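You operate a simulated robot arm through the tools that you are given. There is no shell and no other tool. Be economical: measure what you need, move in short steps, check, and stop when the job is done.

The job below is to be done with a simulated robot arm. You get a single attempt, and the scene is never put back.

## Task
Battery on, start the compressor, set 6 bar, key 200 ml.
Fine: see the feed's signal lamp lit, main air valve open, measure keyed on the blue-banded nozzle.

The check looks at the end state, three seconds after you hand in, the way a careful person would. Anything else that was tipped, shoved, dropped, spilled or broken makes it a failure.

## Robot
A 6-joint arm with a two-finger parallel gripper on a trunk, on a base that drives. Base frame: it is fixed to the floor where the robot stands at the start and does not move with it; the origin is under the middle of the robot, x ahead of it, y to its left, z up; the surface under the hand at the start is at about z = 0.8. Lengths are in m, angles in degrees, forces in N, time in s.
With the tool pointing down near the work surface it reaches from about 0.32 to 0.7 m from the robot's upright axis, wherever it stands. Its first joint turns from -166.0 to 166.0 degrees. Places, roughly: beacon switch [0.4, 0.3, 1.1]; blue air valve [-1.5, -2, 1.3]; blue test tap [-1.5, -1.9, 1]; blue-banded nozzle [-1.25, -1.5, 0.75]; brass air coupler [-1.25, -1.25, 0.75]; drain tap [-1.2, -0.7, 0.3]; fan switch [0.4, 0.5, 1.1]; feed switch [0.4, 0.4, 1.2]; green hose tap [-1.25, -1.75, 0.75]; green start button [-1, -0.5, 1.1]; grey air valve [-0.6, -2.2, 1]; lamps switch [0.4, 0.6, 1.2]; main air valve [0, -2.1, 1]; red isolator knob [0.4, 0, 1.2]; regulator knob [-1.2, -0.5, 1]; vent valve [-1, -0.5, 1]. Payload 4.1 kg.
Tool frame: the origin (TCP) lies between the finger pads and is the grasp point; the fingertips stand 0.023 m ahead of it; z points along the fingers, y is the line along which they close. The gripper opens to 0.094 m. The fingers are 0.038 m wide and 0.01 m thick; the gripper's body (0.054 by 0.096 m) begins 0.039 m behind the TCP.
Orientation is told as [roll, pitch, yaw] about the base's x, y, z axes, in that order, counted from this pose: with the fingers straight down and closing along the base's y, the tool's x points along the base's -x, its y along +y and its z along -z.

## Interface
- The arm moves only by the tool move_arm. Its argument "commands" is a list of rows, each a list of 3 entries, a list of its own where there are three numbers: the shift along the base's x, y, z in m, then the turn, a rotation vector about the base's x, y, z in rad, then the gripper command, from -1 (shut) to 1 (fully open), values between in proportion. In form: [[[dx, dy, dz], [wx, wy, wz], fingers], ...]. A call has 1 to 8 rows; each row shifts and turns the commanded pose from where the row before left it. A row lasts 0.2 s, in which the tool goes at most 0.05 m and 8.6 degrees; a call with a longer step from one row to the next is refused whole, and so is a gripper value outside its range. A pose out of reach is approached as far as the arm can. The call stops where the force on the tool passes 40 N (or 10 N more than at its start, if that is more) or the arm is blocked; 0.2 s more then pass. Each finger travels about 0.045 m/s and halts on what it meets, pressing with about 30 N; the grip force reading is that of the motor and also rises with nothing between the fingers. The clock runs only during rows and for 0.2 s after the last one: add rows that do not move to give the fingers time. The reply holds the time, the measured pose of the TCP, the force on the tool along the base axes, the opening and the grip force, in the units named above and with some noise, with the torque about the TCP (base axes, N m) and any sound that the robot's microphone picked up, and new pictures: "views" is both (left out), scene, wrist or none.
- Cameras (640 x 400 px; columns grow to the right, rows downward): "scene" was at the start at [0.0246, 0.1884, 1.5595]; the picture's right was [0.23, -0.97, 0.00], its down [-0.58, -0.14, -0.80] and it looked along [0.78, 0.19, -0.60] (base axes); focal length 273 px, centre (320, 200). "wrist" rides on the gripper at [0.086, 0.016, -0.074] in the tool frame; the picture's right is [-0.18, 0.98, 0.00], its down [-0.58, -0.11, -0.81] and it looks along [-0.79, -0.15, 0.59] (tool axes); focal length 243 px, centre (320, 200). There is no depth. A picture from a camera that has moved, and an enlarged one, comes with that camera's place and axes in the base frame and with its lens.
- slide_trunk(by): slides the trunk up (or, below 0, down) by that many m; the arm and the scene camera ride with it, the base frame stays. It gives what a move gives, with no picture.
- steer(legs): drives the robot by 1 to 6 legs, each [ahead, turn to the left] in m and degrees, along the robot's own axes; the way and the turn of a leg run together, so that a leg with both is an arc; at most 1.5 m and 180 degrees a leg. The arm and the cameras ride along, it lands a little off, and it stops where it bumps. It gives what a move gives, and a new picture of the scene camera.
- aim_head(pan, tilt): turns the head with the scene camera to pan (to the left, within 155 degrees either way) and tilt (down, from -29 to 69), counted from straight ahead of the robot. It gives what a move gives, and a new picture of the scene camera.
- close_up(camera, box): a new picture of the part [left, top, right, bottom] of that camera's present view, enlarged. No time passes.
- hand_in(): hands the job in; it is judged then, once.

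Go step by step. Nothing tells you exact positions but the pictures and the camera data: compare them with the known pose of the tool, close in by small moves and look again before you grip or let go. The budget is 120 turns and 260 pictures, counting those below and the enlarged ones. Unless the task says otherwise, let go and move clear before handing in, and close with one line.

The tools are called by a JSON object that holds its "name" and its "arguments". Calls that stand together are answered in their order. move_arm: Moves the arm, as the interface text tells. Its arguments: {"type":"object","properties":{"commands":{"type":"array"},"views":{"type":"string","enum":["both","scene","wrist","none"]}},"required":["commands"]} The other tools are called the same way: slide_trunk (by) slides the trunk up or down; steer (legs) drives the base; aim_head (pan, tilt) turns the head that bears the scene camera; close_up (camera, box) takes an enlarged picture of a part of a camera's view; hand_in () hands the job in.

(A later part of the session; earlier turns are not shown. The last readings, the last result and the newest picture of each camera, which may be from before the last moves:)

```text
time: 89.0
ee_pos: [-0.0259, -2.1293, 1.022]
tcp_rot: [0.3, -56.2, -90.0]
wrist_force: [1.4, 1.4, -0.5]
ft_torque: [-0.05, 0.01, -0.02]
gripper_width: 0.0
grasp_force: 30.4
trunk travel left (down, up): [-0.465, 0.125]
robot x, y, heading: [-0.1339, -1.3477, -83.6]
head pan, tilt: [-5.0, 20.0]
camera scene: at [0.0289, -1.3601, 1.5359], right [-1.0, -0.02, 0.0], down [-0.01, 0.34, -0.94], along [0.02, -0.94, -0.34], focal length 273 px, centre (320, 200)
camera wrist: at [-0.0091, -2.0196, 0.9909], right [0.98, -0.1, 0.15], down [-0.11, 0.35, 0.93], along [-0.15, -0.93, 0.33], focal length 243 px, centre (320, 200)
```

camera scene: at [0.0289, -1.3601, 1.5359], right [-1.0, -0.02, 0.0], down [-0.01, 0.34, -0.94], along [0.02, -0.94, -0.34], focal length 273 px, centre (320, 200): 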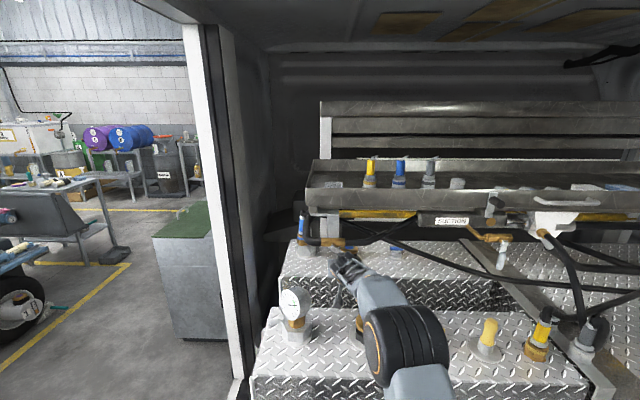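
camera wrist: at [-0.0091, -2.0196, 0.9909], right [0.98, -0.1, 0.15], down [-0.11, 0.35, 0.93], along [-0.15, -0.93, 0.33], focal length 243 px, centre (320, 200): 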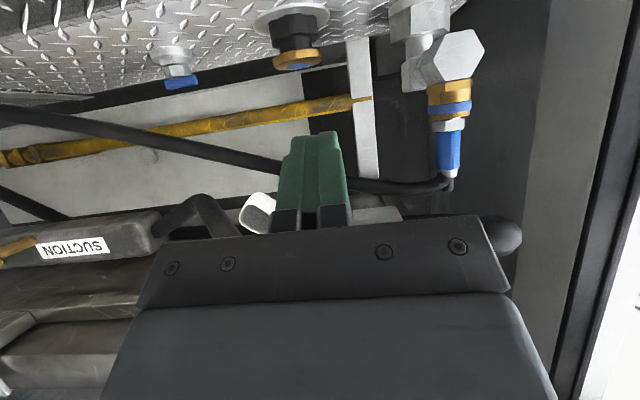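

{"name": "move_arm", "arguments": {"commands": [[[-0.015, 0, 0.012], [0, 0, 0], -1], [[-0.015, 0, 0.012], [0, 0, 0], -1], [[0, 0, 0.01], [0, 0, 0], -1], [[0, 0, 0.008], [0, 0, 0], -1]]}}

{"name": "move_arm", "arguments": {"commands": [[[0, 0.01, -0.02], [0, 0, 0], -1], [[0, 0.03, -0.01], [0, 0, 0], -1], [[0, 0.04, 0], [0, 0, 0], -1], [[0, 0.04, 0.03], [0, 0, 0], -1], [[0, 0.04, 0.03], [0, 0, 0], -1]]}}

{"name": "close_up", "arguments": {"camera": "wrist", "box": [220, 0, 480, 160]}}

```text
time: 90.0
ee_pos: [-0.0572, -2.1279, 1.0591]
tcp_rot: [0.2, -55.8, -90.1]
wrist_force: [0.4, 5.2, -10.1]
ft_torque: [-0.1, -0.07, -0.05]
gripper_width: 0.0
grasp_force: 29.5
trunk travel left (down, up): [-0.465, 0.125]
robot x, y, heading: [-0.1334, -1.3482, -83.7]
head pan, tilt: [-5.0, 20.0]
camera scene: at [0.029, -1.3604, 1.5357], right [-1.0, -0.02, 0.0], down [-0.01, 0.34, -0.94], along [0.02, -0.94, -0.34], focal length 273 px, centre (320, 200)
camera wrist: at [-0.0406, -2.0187, 1.0298], right [0.98, -0.1, 0.15], down [-0.11, 0.34, 0.93], along [-0.15, -0.93, 0.32], focal length 243 px, centre (320, 200)
```

scene: 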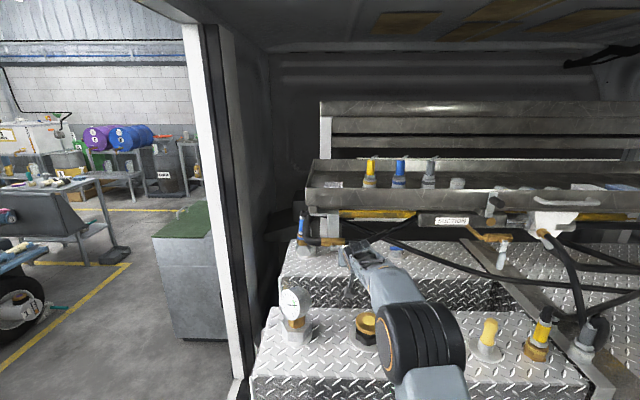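
wrist: 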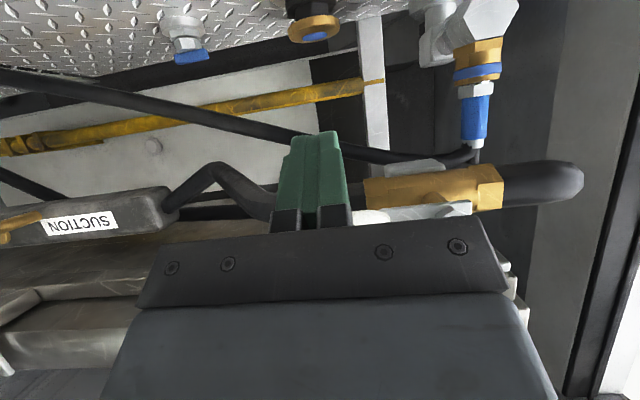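

```text
time: 91.2
ee_pos: [-0.0579, -1.9676, 1.0925]
tcp_rot: [0.2, -56.2, -90.1]
wrist_force: [0.2, -0.8, 0.4]
ft_torque: [-0.02, -0.02, -0.02]
gripper_width: 0.0
grasp_force: 29.5
trunk travel left (down, up): [-0.465, 0.125]
robot x, y, heading: [-0.132, -1.3422, -83.9]
head pan, tilt: [-5.0, 20.0]
camera scene: at [0.0287, -1.3594, 1.5359], right [-1.0, -0.02, 0.0], down [-0.01, 0.34, -0.94], along [0.02, -0.94, -0.34], focal length 273 px, centre (320, 200)
camera wrist: at [-0.0412, -1.8584, 1.0637], right [0.98, -0.1, 0.16], down [-0.11, 0.35, 0.93], along [-0.15, -0.93, 0.33], focal length 243 px, centre (320, 200)
```

scene: 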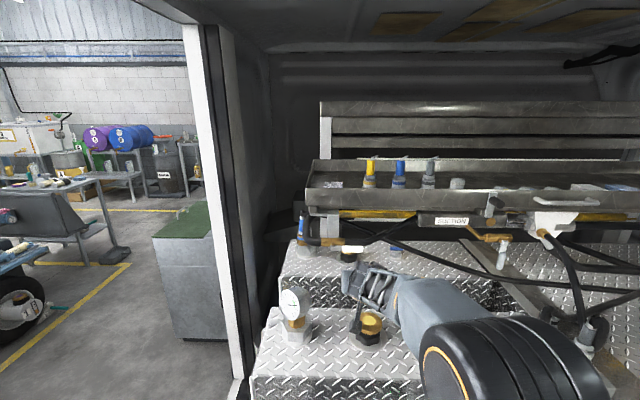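
wrist: 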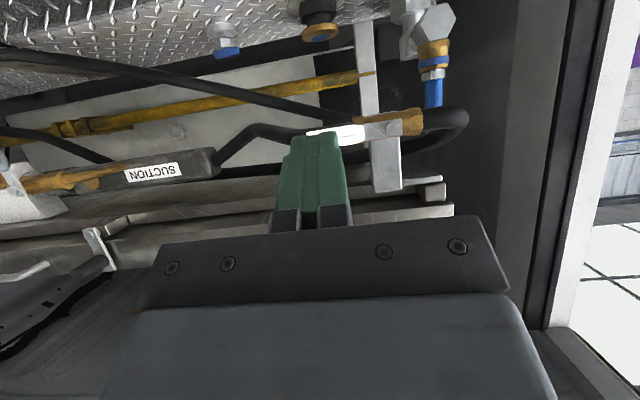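

```text
2.46 times, centred on (350, 80) of wrist
camera zoom: at [-0.0412, -1.8584, 1.0637], right [0.98, -0.1, 0.16], down [-0.11, 0.35, 0.93], along [-0.15, -0.93, 0.33], focal length 597 px, centre (246, 495)
```

zoom: 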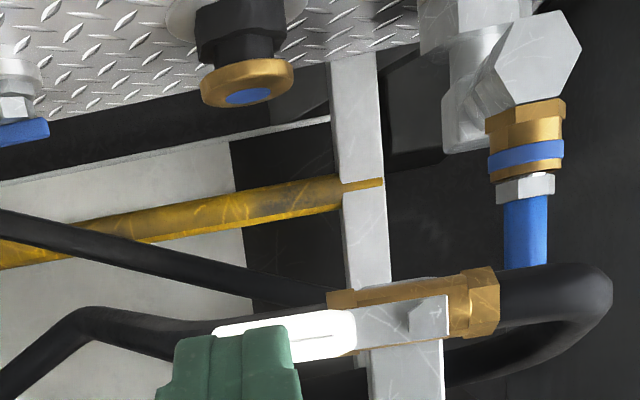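

The lever now lies along the line against its stop: the main air valve is open. I'll retract, back out, turn to face -x and drive towards the reels and compressor panel.

{"name": "move_arm", "arguments": {"commands": [[[0, 0.04, 0.03], [0, 0, 0], -1], [[0, 0.04, 0.03], [0, 0, 0], -1], [[0, 0.04, 0.03], [0, 0, 0], -1], [[0, 0.04, 0.03], [0, 0, 0], -1], [[0, 0.03, 0.02], [0, 0, 0], -1]], "views": "none"}}

{"name": "steer", "arguments": {"legs": [[-0.23, 0], [0, -95]]}}

{"name": "aim_head", "arguments": {"pan": -35, "tilt": 45}}

```text
time: 92.4
ee_pos: [-0.0582, -1.7772, 1.2351]
tcp_rot: [0.2, -56.2, -90.2]
wrist_force: [-0.6, 0.7, 0.7]
ft_torque: [-0.03, 0.02, -0.03]
gripper_width: 0.0
grasp_force: 30.4
trunk travel left (down, up): [-0.465, 0.125]
robot x, y, heading: [-0.1348, -1.3483, -83.8]
head pan, tilt: [-5.0, 20.0]
```

```text
time: 98.2
ee_pos: [-0.5945, -1.1441, 1.2351]
tcp_rot: [0.2, -56.1, 173.9]
wrist_force: [-0.1, -0.4, 0.7]
ft_torque: [0.05, -0.03, 0.03]
gripper_width: 0.0
grasp_force: 30.3
trunk travel left (down, up): [-0.465, 0.125]
robot x, y, heading: [-0.1575, -1.1106, -179.8]
head pan, tilt: [-5.0, 20.0]
camera scene: at [-0.1894, -1.273, 1.5359], right [0.08, 1.0, 0.0], down [0.34, -0.03, -0.94], along [-0.94, 0.08, -0.34], focal length 273 px, centre (320, 200)
```

scene: 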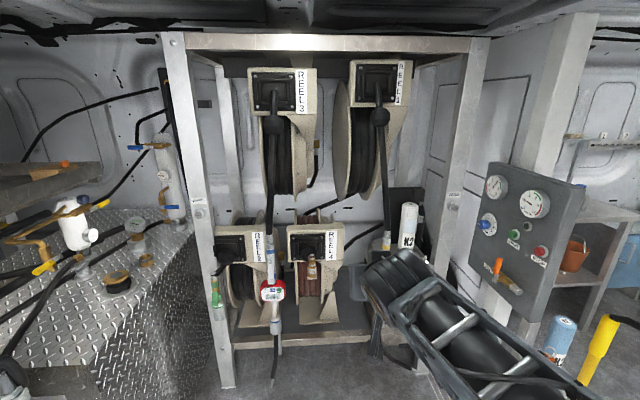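

```text
time: 99.2
ee_pos: [-0.5954, -1.1454, 1.234]
tcp_rot: [0.1, -56.3, 173.8]
wrist_force: [0.6, -0.3, -0.1]
ft_torque: [0.0, -0.01, 0.01]
gripper_width: 0.0
grasp_force: 30.2
trunk travel left (down, up): [-0.465, 0.125]
robot x, y, heading: [-0.1547, -1.114, -179.9]
head pan, tilt: [-35.0, 45.0]
camera scene: at [-0.1636, -1.2344, 1.4973], right [0.57, 0.82, 0.0], down [0.58, -0.4, -0.71], along [-0.58, 0.4, -0.71], focal length 273 px, centre (320, 200)
```

scene: 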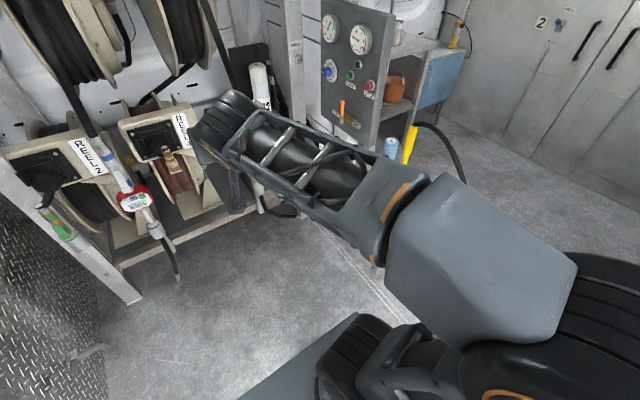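

I can see the compressor panel. I'll zoom in to read it.

{"name": "close_up", "arguments": {"camera": "scene", "box": [310, 0, 410, 140]}}

{"name": "steer", "arguments": {"legs": [[0.42, 0]]}}

{"name": "aim_head", "arguments": {"pan": -65, "tilt": 35}}

{"name": "close_up", "arguments": {"camera": "scene", "box": [220, 60, 460, 260]}}

```text
2.86 times, centred on (360, 70) of scene
camera zoom: at [-0.1636, -1.2344, 1.4973], right [0.57, 0.82, 0.0], down [0.58, -0.4, -0.71], along [-0.58, 0.4, -0.71], focal length 781 px, centre (206, 571)
```

zoom: 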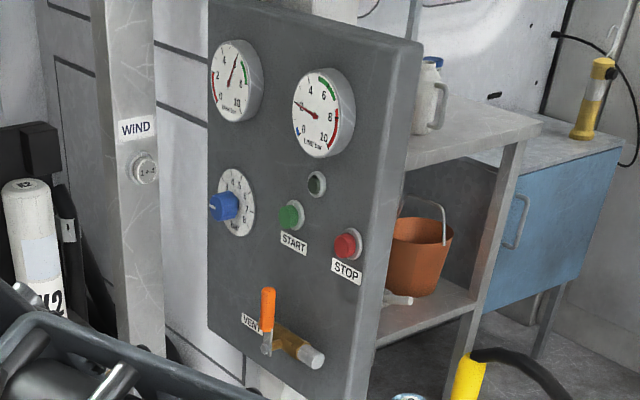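

```text
time: 101.7
ee_pos: [-1.0149, -1.1426, 1.2347]
tcp_rot: [0.2, -56.1, 173.4]
wrist_force: [-0.7, -0.9, -0.5]
ft_torque: [0.0, -0.01, -0.03]
gripper_width: 0.0
grasp_force: 30.2
trunk travel left (down, up): [-0.465, 0.125]
robot x, y, heading: [-0.5787, -1.1163, 179.6]
head pan, tilt: [-35.0, 45.0]
camera scene: at [-0.584, -1.2352, 1.4973], right [0.57, 0.82, 0.0], down [0.58, -0.41, -0.71], along [-0.58, 0.41, -0.71], focal length 273 px, centre (320, 200)
```

scene: 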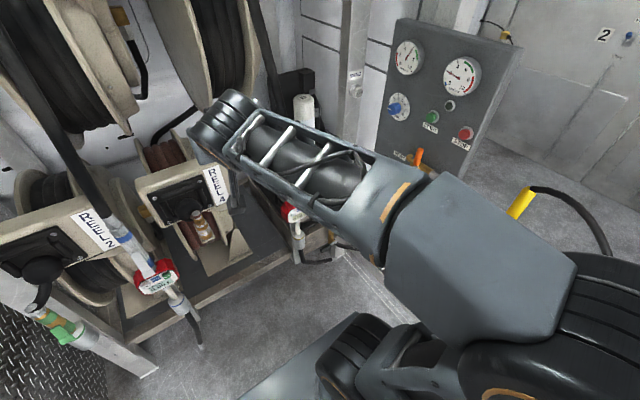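

```text
time: 102.7
ee_pos: [-1.0147, -1.1415, 1.2345]
tcp_rot: [0.1, -56.2, 173.4]
wrist_force: [0.1, -0.4, 0.1]
ft_torque: [0.01, -0.04, 0.0]
gripper_width: 0.0
grasp_force: 30.3
trunk travel left (down, up): [-0.465, 0.125]
robot x, y, heading: [-0.5775, -1.1152, 179.6]
head pan, tilt: [-65.0, 35.0]
camera scene: at [-0.5544, -1.2021, 1.5121], right [0.91, 0.42, 0.0], down [0.24, -0.52, -0.82], along [-0.35, 0.74, -0.57], focal length 273 px, centre (320, 200)
```

scene: 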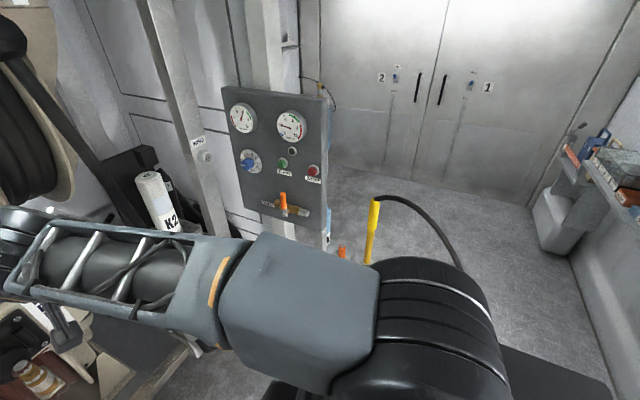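

```text
2.00 times, centred on (340, 160) of scene
camera zoom: at [-0.5544, -1.2021, 1.5121], right [0.91, 0.42, 0.0], down [0.24, -0.52, -0.82], along [-0.35, 0.74, -0.57], focal length 547 px, centre (280, 280)
```

zoom: 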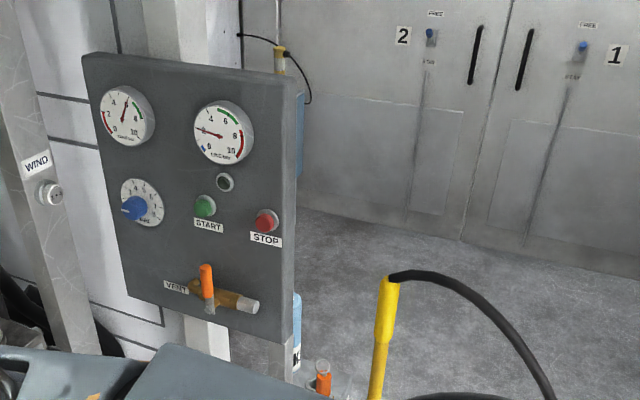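

START is at about (-1.036,-0.487,1.073), the regulator near (-1.17,-0.50,1.05), and the panel faces -y. I'll swing the hand round to point +y.

{"name": "move_arm", "arguments": {"commands": [[[0.015, 0.03, -0.005], [0, 0, -0.146], -1], [[0.015, 0.03, -0.005], [0, 0, -0.146], -1], [[0.015, 0.03, -0.005], [0, 0, -0.146], -1], [[0.01, 0.03, -0.005], [0, 0, -0.146], -1], [[0.01, 0.03, -0.005], [0, 0, -0.146], -1], [[0, 0.03, -0.005], [0, 0, -0.146], -1], [[0, 0.03, -0.005], [0, 0, -0.146], -1], [[0, 0.02, -0.005], [0, 0, -0.146], -1]], "views": "none"}}

{"name": "move_arm", "arguments": {"commands": [[[0, 0, -0.005], [0, 0, -0.146], -1], [[0, 0, -0.005], [0, 0, -0.146], -1], [[0, 0, -0.01], [0.145, 0, 0], -1], [[0, 0, -0.01], [0.145, 0, 0], -1], [[0, 0, -0.01], [0.145, 0, 0], -1], [[0, 0, -0.01], [0.145, 0, 0], -1]]}}

```text
time: 104.5
ee_pos: [-0.9498, -0.9114, 1.195]
tcp_rot: [0.3, -56.3, 106.2]
wrist_force: [0.6, -0.4, -0.2]
ft_torque: [0.0, 0.01, -0.01]
gripper_width: 0.0
grasp_force: 29.9
trunk travel left (down, up): [-0.465, 0.125]
robot x, y, heading: [-0.5757, -1.1144, 180.0]
head pan, tilt: [-65.0, 35.0]
```

```text
time: 105.9
ee_pos: [-0.9507, -0.9126, 1.1444]
tcp_rot: [33.1, -89.6, 56.9]
wrist_force: [1.3, -0.7, 0.5]
ft_torque: [0.03, 0.01, -0.05]
gripper_width: 0.0
grasp_force: 30.1
trunk travel left (down, up): [-0.465, 0.125]
robot x, y, heading: [-0.5798, -1.1174, 179.7]
head pan, tilt: [-65.0, 35.0]
camera scene: at [-0.5545, -1.202, 1.5121], right [0.91, 0.42, 0.0], down [0.24, -0.52, -0.82], along [-0.34, 0.74, -0.57], focal length 273 px, centre (320, 200)
camera wrist: at [-0.9665, -0.9878, 1.0586], right [-0.98, 0.0, 0.19], down [0.11, -0.8, 0.59], along [0.15, 0.6, 0.79], focal length 243 px, centre (320, 200)
```

scene: 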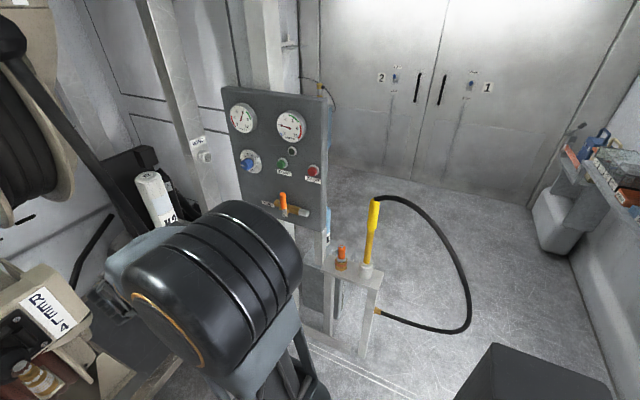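
wrist: 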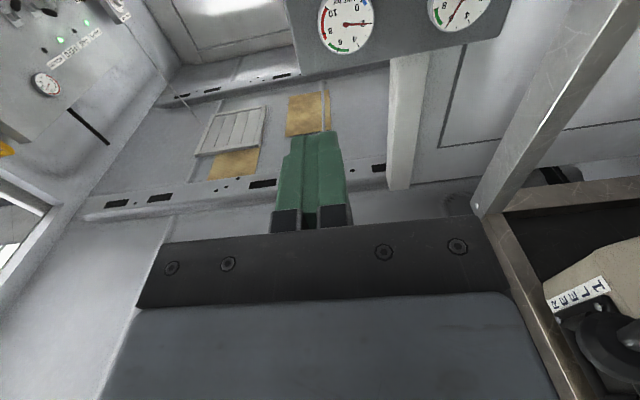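

The tool points straight at the panel. I'll align with START and stop about 8 cm short to check the aim.

{"name": "move_arm", "arguments": {"commands": [[[-0.03, 0.04, -0.02], [0, 0, 0], -1], [[-0.03, 0.04, -0.02], [0, 0, 0], -1], [[-0.026, 0.04, -0.02], [0, 0, 0], -1], [[0, 0.04, -0.012], [0, 0, 0], -1], [[0, 0.04, 0], [0, 0, 0], -1], [[0, 0.04, 0], [0, 0, 0], -1], [[0, 0.04, 0], [0, 0, 0], -1], [[0, 0, 0], [0, 0, 0], -1]]}}

{"name": "close_up", "arguments": {"camera": "scene", "box": [210, 80, 370, 240]}}

```text
refused: row 1 steps farther than a row can; nothing moved
```

```text
2.50 times, centred on (290, 160) of scene
camera zoom: at [-0.5545, -1.202, 1.5121], right [0.91, 0.42, 0.0], down [0.24, -0.52, -0.82], along [-0.34, 0.74, -0.57], focal length 684 px, centre (395, 300)
```

zoom: 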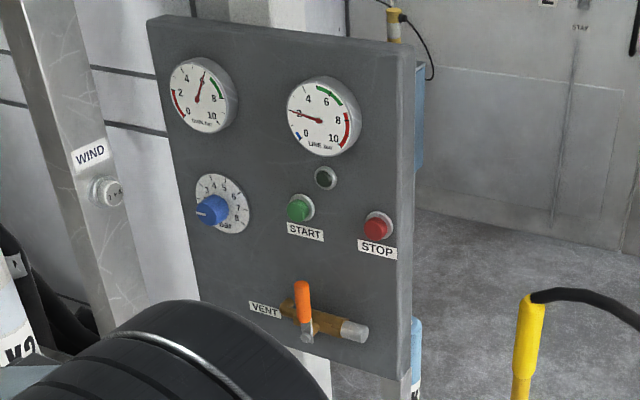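

{"name": "move_arm", "arguments": {"commands": [[[-0.022, 0.035, -0.018], [0, 0, 0], -1], [[-0.022, 0.035, -0.018], [0, 0, 0], -1], [[-0.022, 0.035, -0.018], [0, 0, 0], -1], [[-0.02, 0.035, -0.017], [0, 0, 0], -1], [[0, 0.04, 0], [0, 0, 0], -1], [[0, 0.04, 0], [0, 0, 0], -1], [[0, 0.04, 0], [0, 0, 0], -1], [[0, 0.03, 0], [0, 0, 0], -1]]}}

{"name": "close_up", "arguments": {"camera": "scene", "box": [210, 80, 370, 240]}}

```text
time: 107.7
ee_pos: [-1.0355, -0.6199, 1.0722]
tcp_rot: [19.7, -89.5, 70.3]
wrist_force: [0.2, 0.1, 0.1]
ft_torque: [0.01, -0.02, 0.02]
gripper_width: 0.0
grasp_force: 30.2
trunk travel left (down, up): [-0.465, 0.125]
robot x, y, heading: [-0.5776, -1.1156, 179.8]
head pan, tilt: [-65.0, 35.0]
camera scene: at [-0.5544, -1.2017, 1.5121], right [0.91, 0.42, 0.0], down [0.24, -0.52, -0.82], along [-0.34, 0.74, -0.57], focal length 273 px, centre (320, 200)
camera wrist: at [-1.0507, -0.6953, 0.9874], right [-0.98, 0.0, 0.19], down [0.11, -0.8, 0.59], along [0.15, 0.6, 0.79], focal length 243 px, centre (320, 200)
```

scene: 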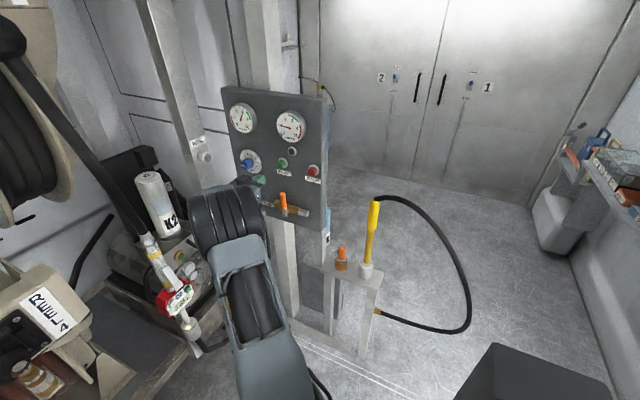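
wrist: 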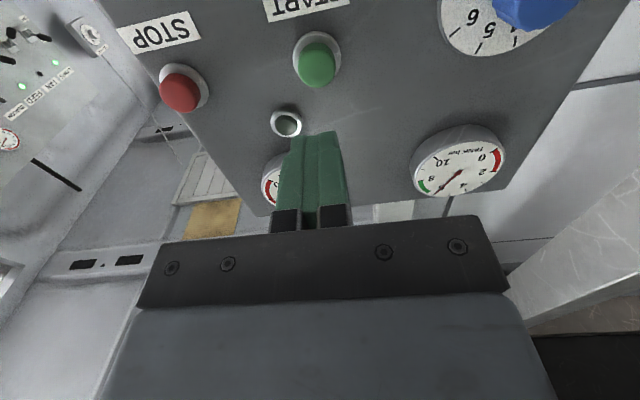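

```text
2.50 times, centred on (290, 160) of scene
camera zoom: at [-0.5544, -1.2017, 1.5121], right [0.91, 0.42, 0.0], down [0.24, -0.52, -0.82], along [-0.34, 0.74, -0.57], focal length 684 px, centre (395, 300)
```

zoom: 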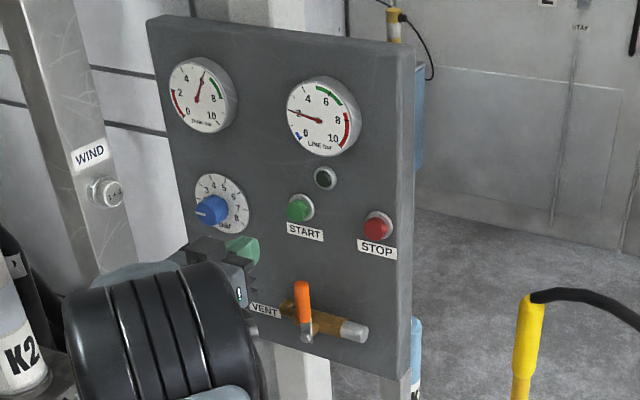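

The aim agrees (x -1.032, z 1.073). I'll press forward gently until contact.

{"name": "move_arm", "arguments": {"commands": [[[0.002, 0.03, 0], [0, 0, 0], -1], [[0, 0.025, 0], [0, 0, 0], -1], [[0, 0.015, 0], [0, 0, 0], -1], [[0, 0.01, 0], [0, 0, 0], -1], [[0, 0.008, 0], [0, 0, 0], -1], [[0, 0.008, 0], [0, 0, 0], -1], [[0, 0.006, 0], [0, 0, 0], -1], [[0, 0.006, 0], [0, 0, 0], -1]]}}

```text
time: 109.5
ee_pos: [-1.0358, -0.5192, 1.0736]
tcp_rot: [14.9, -89.5, 75.2]
wrist_force: [12.1, -37.6, -9.8]
ft_torque: [0.37, 0.4, -0.3]
gripper_width: 0.0001
grasp_force: 29.7
trunk travel left (down, up): [-0.465, 0.125]
robot x, y, heading: [-0.5791, -1.1103, -179.8]
head pan, tilt: [-65.0, 35.0]
heard: click
camera scene: at [-0.5526, -1.2068, 1.5116], right [0.91, 0.42, 0.0], down [0.24, -0.52, -0.82], along [-0.35, 0.74, -0.57], focal length 273 px, centre (320, 200)
camera wrist: at [-1.0503, -0.5951, 0.9877], right [-0.98, 0.0, 0.19], down [0.11, -0.8, 0.59], along [0.15, 0.6, 0.79], focal length 243 px, centre (320, 200)
```

scene: 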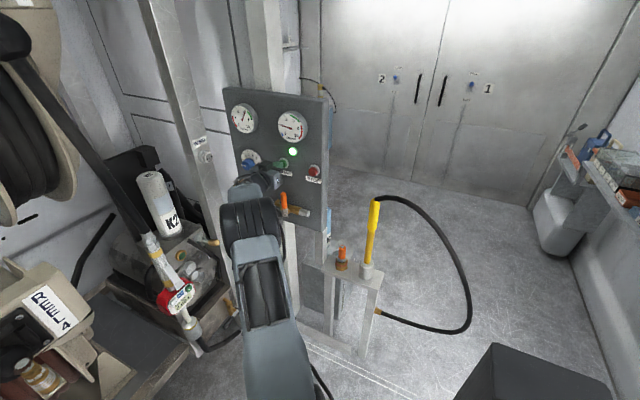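
wrist: 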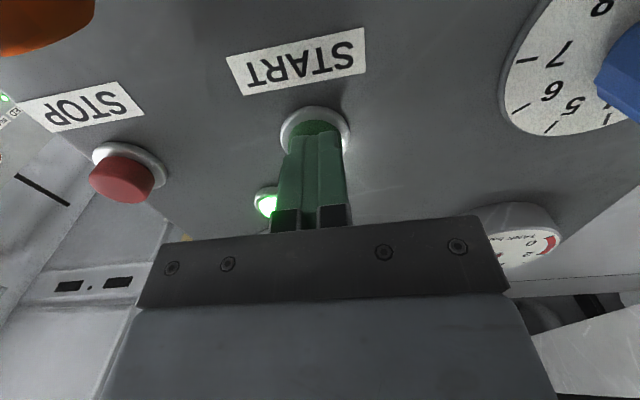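

The click came and the compressor lamp is lit. I'll back off, open the fingers and look at the regulator and gauges.

{"name": "move_arm", "arguments": {"commands": [[[0, -0.03, 0], [0, 0, 0], -1], [[0, -0.04, 0], [0, 0, 0], 0.6], [[-0.03, -0.03, 0], [0, 0, 0], 0.6], [[-0.03, -0.02, -0.01], [0, 0, 0], 0.6], [[-0.03, 0, -0.01], [0, 0, 0], 0.6], [[-0.03, 0, 0], [0, 0, 0], 0.6]]}}

{"name": "close_up", "arguments": {"camera": "scene", "box": [215, 85, 335, 225]}}

{"name": "close_up", "arguments": {"camera": "wrist", "box": [160, 0, 480, 200]}}

```text
time: 110.9
ee_pos: [-1.1554, -0.6361, 1.0533]
tcp_rot: [12.6, -89.4, 77.4]
wrist_force: [0.1, 0.5, -0.1]
ft_torque: [-0.04, -0.01, 0.02]
gripper_width: 0.0753
grasp_force: 0.0
trunk travel left (down, up): [-0.465, 0.125]
robot x, y, heading: [-0.5766, -1.1132, 180.0]
head pan, tilt: [-65.0, 35.0]
camera scene: at [-0.5546, -1.2019, 1.5121], right [0.91, 0.42, 0.0], down [0.24, -0.52, -0.82], along [-0.34, 0.74, -0.57], focal length 273 px, centre (320, 200)
camera wrist: at [-1.1714, -0.7119, 0.9673], right [-0.98, 0.0, 0.19], down [0.11, -0.8, 0.59], along [0.15, 0.6, 0.79], focal length 243 px, centre (320, 200)
```

scene: 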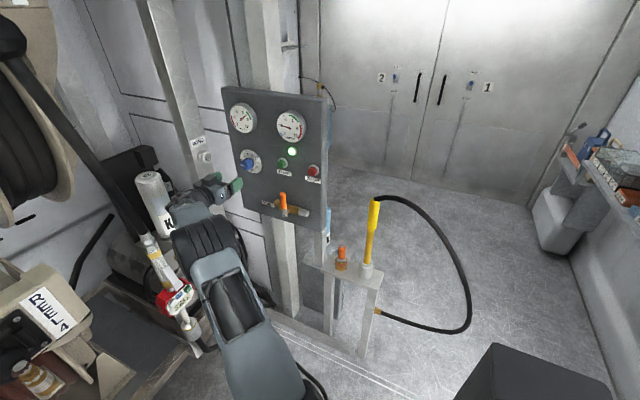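
wrist: 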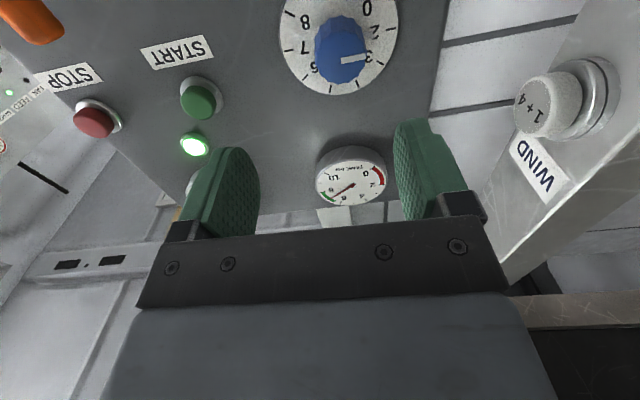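

```text
2.86 times, centred on (275, 155) of scene
camera zoom: at [-0.5546, -1.2019, 1.5121], right [0.91, 0.42, 0.0], down [0.24, -0.52, -0.82], along [-0.34, 0.74, -0.57], focal length 781 px, centre (449, 329)
```

zoom: 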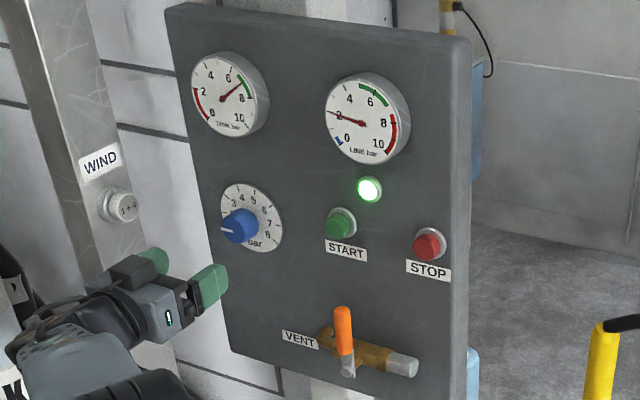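

```text
2.00 times, centred on (320, 100) of wrist
camera zoom: at [-1.1714, -0.7119, 0.9673], right [-0.98, 0.0, 0.19], down [0.11, -0.8, 0.59], along [0.15, 0.6, 0.79], focal length 485 px, centre (320, 400)
```

zoom: 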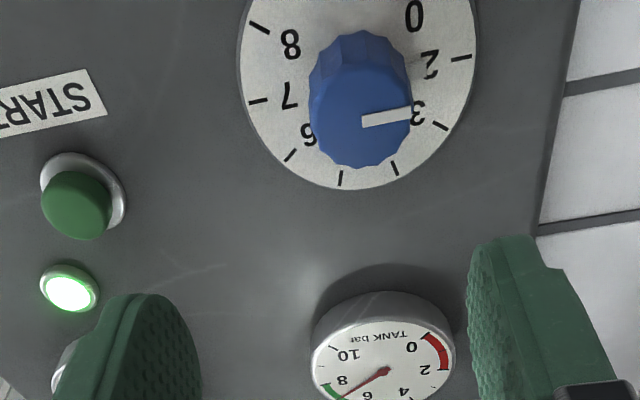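

The compressor runs, the vent is closed, tank pressure is rising and the regulator points at 2. It must turn clockwise to 6 (about 145–160°), so I'll pre-roll the hand counter-clockwise and centre on (-1.170, 1.055).

{"name": "move_arm", "arguments": {"commands": [[[-0.007, 0, 0], [0, -0.145, 0], 0.6], [[-0.007, 0, 0], [0, -0.145, 0], 0.6], [[0, 0.0, 0.001], [0, -0.145, 0], 0.6], [[0, 0, 0], [0, -0.145, 0], 0.6], [[0, 0, 0], [0, -0.145, 0], 0.6], [[0, 0, 0], [0, -0.145, 0], 0.6]]}}

```text
time: 112.3
ee_pos: [-1.1682, -0.6345, 1.0538]
tcp_rot: [-89.7, -40.2, 179.3]
wrist_force: [-0.2, 0.8, -0.3]
ft_torque: [0.02, -0.01, -0.02]
gripper_width: 0.0754
grasp_force: 0.1
trunk travel left (down, up): [-0.465, 0.125]
robot x, y, heading: [-0.5798, -1.1139, 180.0]
head pan, tilt: [-65.0, 35.0]
camera scene: at [-0.5544, -1.202, 1.5121], right [0.91, 0.42, 0.0], down [0.24, -0.52, -0.82], along [-0.34, 0.74, -0.57], focal length 273 px, centre (320, 200)
camera wrist: at [-1.1122, -0.7108, 0.9868], right [-0.77, 0.0, -0.63], down [-0.38, -0.8, 0.46], along [-0.51, 0.6, 0.62], focal length 243 px, centre (320, 200)
```

scene: 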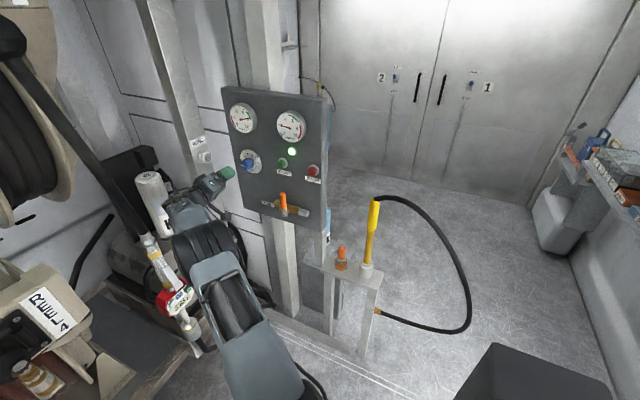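
wrist: 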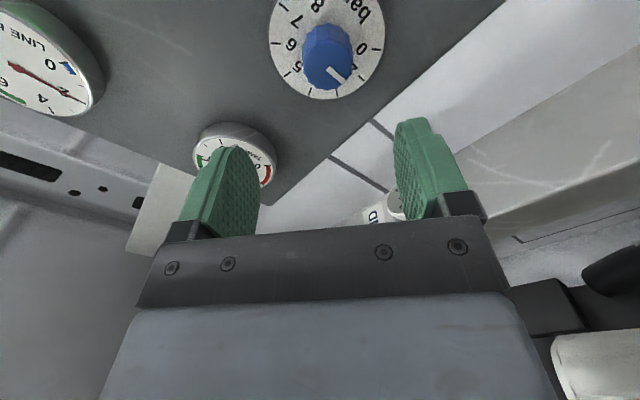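

{"name": "move_arm", "arguments": {"commands": [[[-0.001, 0.02, 0], [0, -0.145, 0], 0.6], [[-0.001, 0.02, 0], [0, -0.145, 0], 0.6], [[0, 0.02, 0.0], [0, -0.145, 0], 0.6], [[0, 0, 0], [0, -0.1, 0], 0.6]]}}

```text
time: 113.3
ee_pos: [-1.1708, -0.5756, 1.0542]
tcp_rot: [-90.0, -9.5, 179.5]
wrist_force: [1.4, 0.2, -0.2]
ft_torque: [0.02, -0.02, -0.02]
gripper_width: 0.0752
grasp_force: 0.2
trunk travel left (down, up): [-0.465, 0.125]
robot x, y, heading: [-0.5764, -1.1205, 179.9]
head pan, tilt: [-65.0, 35.0]
camera scene: at [-0.5545, -1.2018, 1.5121], right [0.91, 0.42, 0.0], down [0.24, -0.52, -0.82], along [-0.34, 0.74, -0.57], focal length 273 px, centre (320, 200)
camera wrist: at [-1.0875, -0.6507, 1.0249], right [-0.34, 0.0, -0.94], down [-0.56, -0.8, 0.2], along [-0.75, 0.6, 0.28], focal length 243 px, centre (320, 200)
```

scene: 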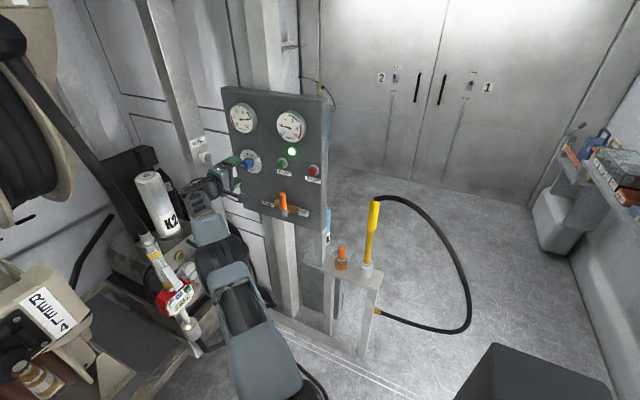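
wrist: 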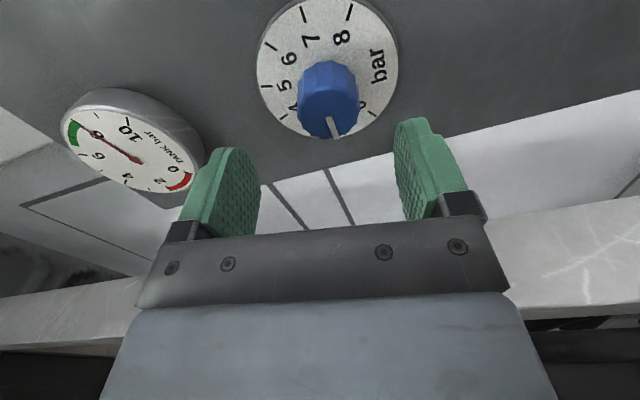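

Centred. I'll advance over the knob and close.

{"name": "move_arm", "arguments": {"commands": [[[0.001, 0.03, -0.001], [0, 0, 0], 0.6], [[0, 0.025, 0], [0, 0, 0], 0.6], [[0, 0.013, 0], [0, 0, 0], 0.6], [[0, 0, 0], [0, 0, 0], -0.4], [[0, 0, 0], [0, 0, 0], -0.4], [[0, 0, 0], [0, 0, 0], -0.4], [[0, 0, 0], [0, 0, 0], -0.4]]}}

```text
time: 114.9
ee_pos: [-1.1553, -0.5424, 1.0467]
tcp_rot: [-89.5, -9.3, 179.4]
wrist_force: [8.6, -10.9, -28.8]
ft_torque: [-0.5, -0.47, 0.72]
gripper_width: 0.0391
grasp_force: 44.9
out of reach, approached as far as the arm can: row 1, 2, 3
trunk travel left (down, up): [-0.465, 0.125]
robot x, y, heading: [-0.5725, -1.1146, 179.9]
head pan, tilt: [-65.0, 35.0]
camera scene: at [-0.5557, -1.201, 1.5118], right [0.91, 0.42, 0.0], down [0.24, -0.52, -0.82], along [-0.34, 0.74, -0.57], focal length 273 px, centre (320, 200)
camera wrist: at [-1.0723, -0.6187, 1.0185], right [-0.34, 0.0, -0.94], down [-0.56, -0.8, 0.21], along [-0.75, 0.6, 0.27], focal length 243 px, centre (320, 200)
```

scene: 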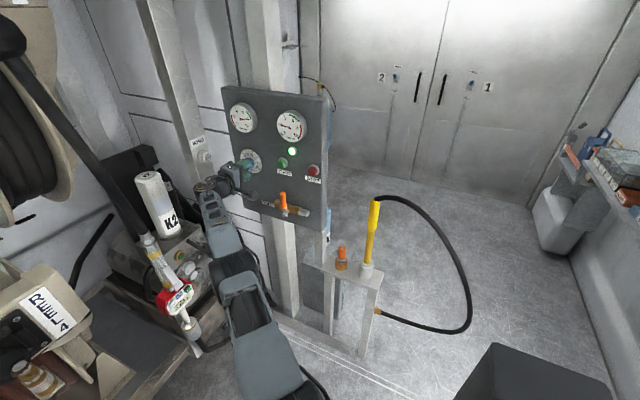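
wrist: 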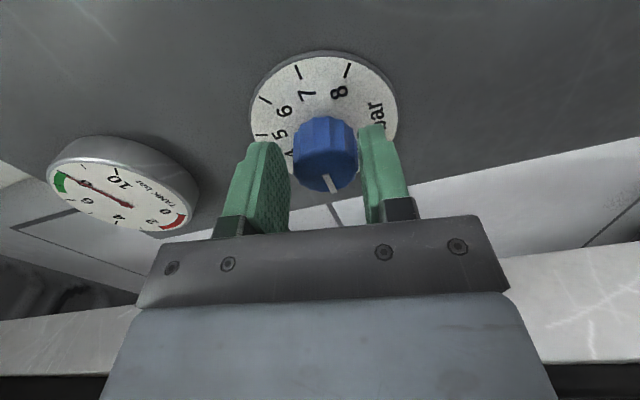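

The knob is just held, but the arm is at full stretch and off-centre. I'll release, back off, and bring the base 0.13 m closer.

{"name": "move_arm", "arguments": {"commands": [[[0, 0, 0], [0, 0, 0], 0.6], [[0, 0, 0], [0, 0, 0], 0.6], [[0, 0, 0], [0, 0, 0], 0.6], [[0, -0.04, 0], [0, 0, 0], 0.6], [[0.03, -0.04, 0], [0, 0, 0], 0.6], [[0.03, -0.02, 0], [0, 0, 0], 0.6], [[0.04, 0, 0], [0, 0, 0], 0.6], [[0.04, 0, 0], [0, 0, 0], 0.6]], "views": "none"}}

{"name": "steer", "arguments": {"legs": [[0.13, 0]]}}

{"name": "close_up", "arguments": {"camera": "scene", "box": [215, 75, 415, 225]}}

```text
time: 116.9
ee_pos: [-1.1016, -0.573, 1.0944]
tcp_rot: [-93.1, -13.8, -179.9]
wrist_force: [0.4, -0.3, 0.5]
ft_torque: [-0.04, 0.03, 0.06]
gripper_width: 0.0754
grasp_force: 0.1
out of reach, approached as far as the arm can: row 4, 5, 6, 7
trunk travel left (down, up): [-0.465, 0.125]
robot x, y, heading: [-0.5775, -1.1154, 179.6]
head pan, tilt: [-65.0, 35.0]
stopped in row 8: the arm was blocked; the commanded pose is now the measured one
```

```text
time: 118.2
ee_pos: [-1.2345, -0.5715, 1.0916]
tcp_rot: [-93.0, -13.6, -179.8]
wrist_force: [0.5, 0.6, 0.0]
ft_torque: [-0.01, 0.0, -0.03]
gripper_width: 0.0754
grasp_force: 0.0
trunk travel left (down, up): [-0.465, 0.125]
robot x, y, heading: [-0.7102, -1.1169, 180.1]
head pan, tilt: [-65.0, 35.0]
camera scene: at [-0.6856, -1.2017, 1.5121], right [0.91, 0.42, 0.0], down [0.24, -0.52, -0.82], along [-0.34, 0.74, -0.57], focal length 273 px, centre (320, 200)
```

scene: 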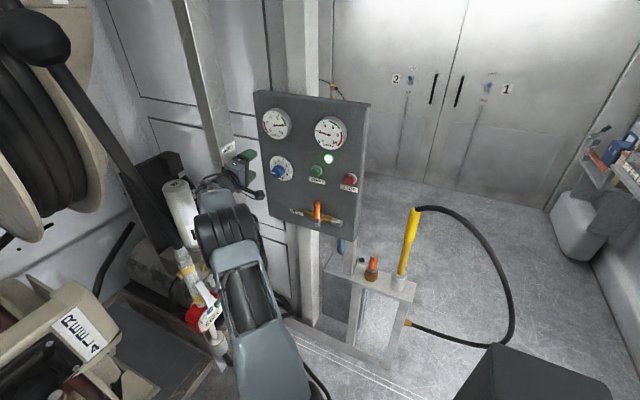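

```text
2.67 times, centred on (315, 150) of scene
camera zoom: at [-0.6856, -1.2017, 1.5121], right [0.91, 0.42, 0.0], down [0.24, -0.52, -0.82], along [-0.34, 0.74, -0.57], focal length 729 px, centre (333, 333)
```

zoom: 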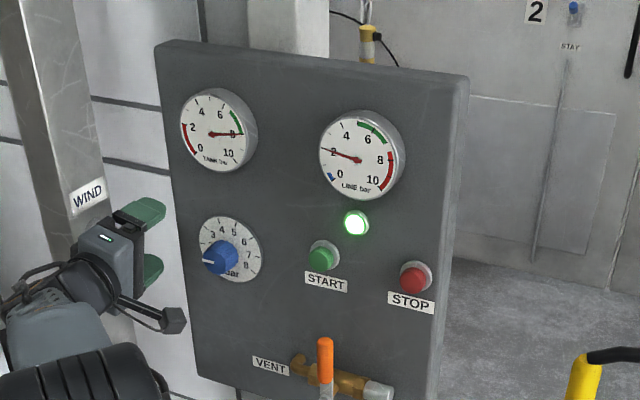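

I'm closer now, but the hand is near the post. I'll back it off and recentre in front of the knob.

{"name": "move_arm", "arguments": {"commands": [[[0.01, -0.02, -0.005], [0, 0, 0], 0.6], [[0.015, -0.02, -0.01], [0, 0, 0], 0.6], [[0.02, -0.01, -0.01], [0, 0, 0], 0.6], [[0.02, 0, -0.015], [0, 0, 0], 0.6], [[0, 0, 0], [0, 0, 0], 0.6]]}}

```text
time: 119.4
ee_pos: [-1.1692, -0.6199, 1.0513]
tcp_rot: [-93.1, -13.7, -179.8]
wrist_force: [1.2, 0.9, -0.4]
ft_torque: [0.03, 0.02, 0.03]
gripper_width: 0.075
grasp_force: 0.0
trunk travel left (down, up): [-0.465, 0.125]
robot x, y, heading: [-0.7061, -1.1133, 179.9]
head pan, tilt: [-65.0, 35.0]
camera scene: at [-0.6852, -1.2017, 1.5121], right [0.91, 0.42, 0.0], down [0.24, -0.52, -0.82], along [-0.35, 0.74, -0.57], focal length 273 px, centre (320, 200)
camera wrist: at [-1.0888, -0.6944, 1.0117], right [-0.41, 0.05, -0.91], down [-0.55, -0.81, 0.2], along [-0.73, 0.58, 0.36], focal length 243 px, centre (320, 200)
```

scene: 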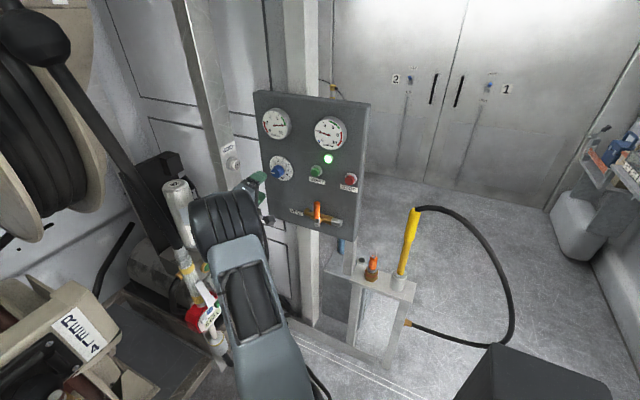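
wrist: 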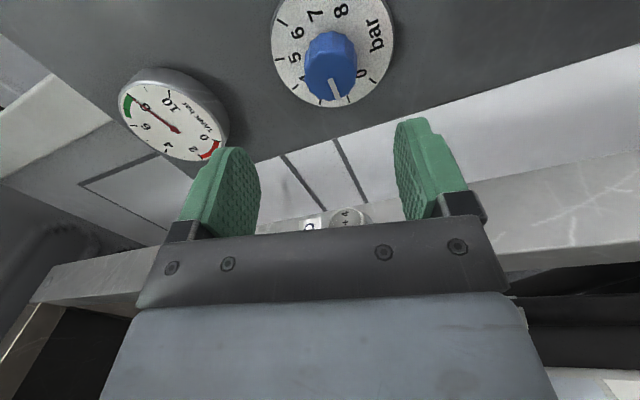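

{"name": "move_arm", "arguments": {"commands": [[[0, 0.03, 0.001], [-0.05, 0, 0], 0.6], [[0, 0.03, 0], [0, 0, 0], 0.6], [[0, 0.03, 0], [0, 0, 0], 0.6], [[0, 0.013, 0], [0, 0, 0], 0.6], [[0, 0, 0], [0, 0, 0], 0.6]], "views": "wrist"}}

```text
time: 120.6
ee_pos: [-1.1694, -0.5174, 1.0526]
tcp_rot: [-90.1, -13.6, 179.4]
wrist_force: [0.0, 0.0, -0.5]
ft_torque: [-0.02, 0.03, 0.01]
gripper_width: 0.0752
grasp_force: 0.1
trunk travel left (down, up): [-0.465, 0.125]
robot x, y, heading: [-0.7091, -1.1172, 180.0]
head pan, tilt: [-65.0, 35.0]
camera wrist: at [-1.0886, -0.5937, 1.0177], right [-0.41, 0.01, -0.91], down [-0.55, -0.8, 0.24], along [-0.73, 0.6, 0.33], focal length 243 px, centre (320, 200)
```

wrist: 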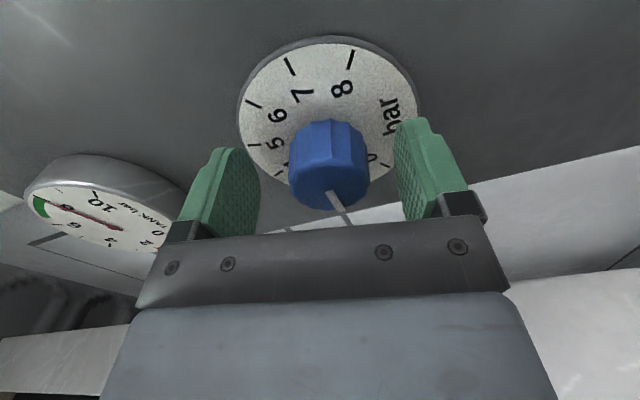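

Well placed this time. Grip and begin turning clockwise.

{"name": "move_arm", "arguments": {"commands": [[[0, 0, 0], [0, 0, 0], -0.4], [[0, 0, 0], [0, 0, 0], -0.4], [[0, 0, 0], [0, 0, 0], -0.4], [[0, 0, 0], [0, 0, 0], -0.4]], "views": "none"}}

{"name": "move_arm", "arguments": {"commands": [[[0, 0, 0], [0, 0.14, 0], -0.4], [[0, 0, 0], [0, 0.14, 0], -0.4], [[0, 0, 0], [0, 0.14, 0], -0.4], [[0, 0, 0], [0, 0.14, 0], -0.4], [[0, 0, 0], [0, 0.14, 0], -0.4]]}}

```text
time: 121.6
ee_pos: [-1.1697, -0.5172, 1.0489]
tcp_rot: [-89.8, -13.3, 179.4]
wrist_force: [2.9, -6.3, -19.5]
ft_torque: [0.52, -0.03, 0.31]
gripper_width: 0.0387
grasp_force: 45.0
trunk travel left (down, up): [-0.465, 0.125]
robot x, y, heading: [-0.7099, -1.1157, 180.0]
head pan, tilt: [-65.0, 35.0]
```

```text
time: 122.8
ee_pos: [-1.1709, -0.518, 1.0489]
tcp_rot: [-89.0, -53.6, 178.7]
wrist_force: [0.5, -4.8, -25.6]
ft_torque: [1.15, -0.05, -0.13]
gripper_width: 0.0387
grasp_force: 44.8
trunk travel left (down, up): [-0.465, 0.125]
robot x, y, heading: [-0.7081, -1.114, 180.0]
head pan, tilt: [-65.0, 35.0]
camera scene: at [-0.6872, -1.2002, 1.5122], right [0.91, 0.42, 0.0], down [0.24, -0.52, -0.82], along [-0.34, 0.74, -0.57], focal length 273 px, centre (320, 200)
camera wrist: at [-1.1321, -0.594, 0.9705], right [-0.9, 0.0, -0.44], down [-0.26, -0.8, 0.54], along [-0.35, 0.6, 0.72], focal length 243 px, centre (320, 200)
```

scene: 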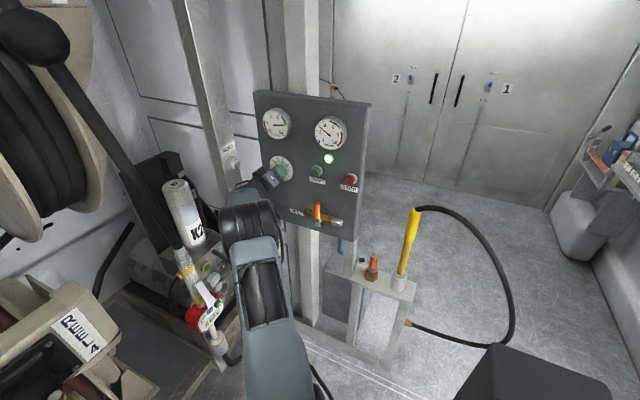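
wrist: 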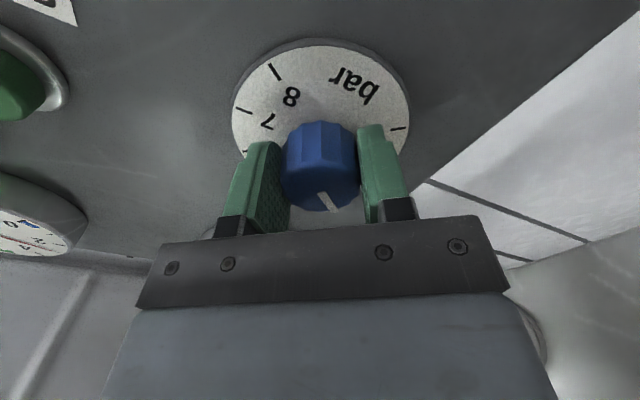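

Turning well. I'll relieve the vertical offset and continue.

{"name": "move_arm", "arguments": {"commands": [[[-0.001, 0, -0.003], [0, 0.14, 0], -0.4], [[0, 0, 0], [0, 0.14, 0], -0.4], [[0, 0, 0], [0, 0.14, 0], -0.4], [[0, 0, 0], [0, 0.14, 0], -0.4], [[0, 0, 0], [0, 0.14, 0], -0.4], [[0, 0, 0], [0, 0.14, 0], -0.4]]}}

{"name": "close_up", "arguments": {"camera": "scene", "box": [250, 85, 380, 185]}}

```text
time: 124.2
ee_pos: [-1.1717, -0.5167, 1.0482]
tcp_rot: [86.6, -78.1, 3.3]
wrist_force: [-8.3, 4.5, -17.8]
ft_torque: [0.73, 0.03, -1.04]
gripper_width: 0.0384
grasp_force: 45.1
trunk travel left (down, up): [-0.465, 0.125]
robot x, y, heading: [-0.7062, -1.1148, 179.8]
head pan, tilt: [-65.0, 35.0]
camera scene: at [-0.6878, -1.1996, 1.5123], right [0.91, 0.42, 0.0], down [0.24, -0.52, -0.82], along [-0.34, 0.74, -0.58], focal length 273 px, centre (320, 200)
camera wrist: at [-1.205, -0.5937, 0.9683], right [-0.92, 0.01, 0.38], down [0.23, -0.8, 0.56], along [0.31, 0.6, 0.74], focal length 243 px, centre (320, 200)
```

scene: 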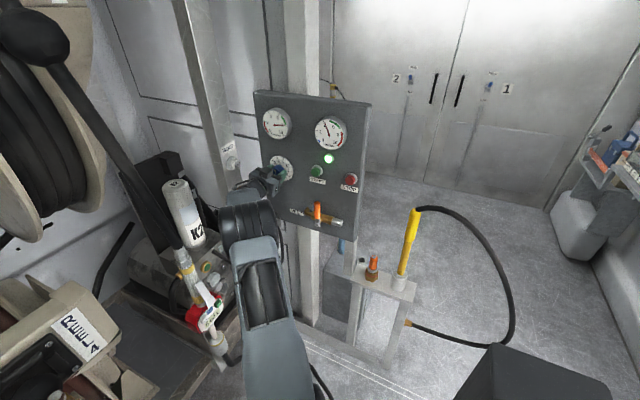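
wrist: 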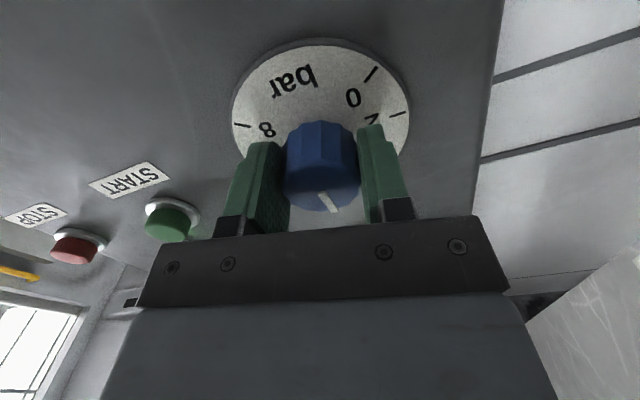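

```text
4.00 times, centred on (315, 135) of scene
camera zoom: at [-0.6878, -1.1996, 1.5123], right [0.91, 0.42, 0.0], down [0.24, -0.52, -0.82], along [-0.34, 0.74, -0.58], focal length 1094 px, centre (340, 460)
```

zoom: 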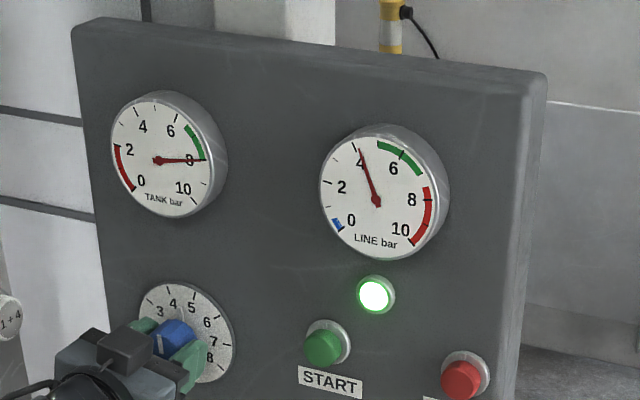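

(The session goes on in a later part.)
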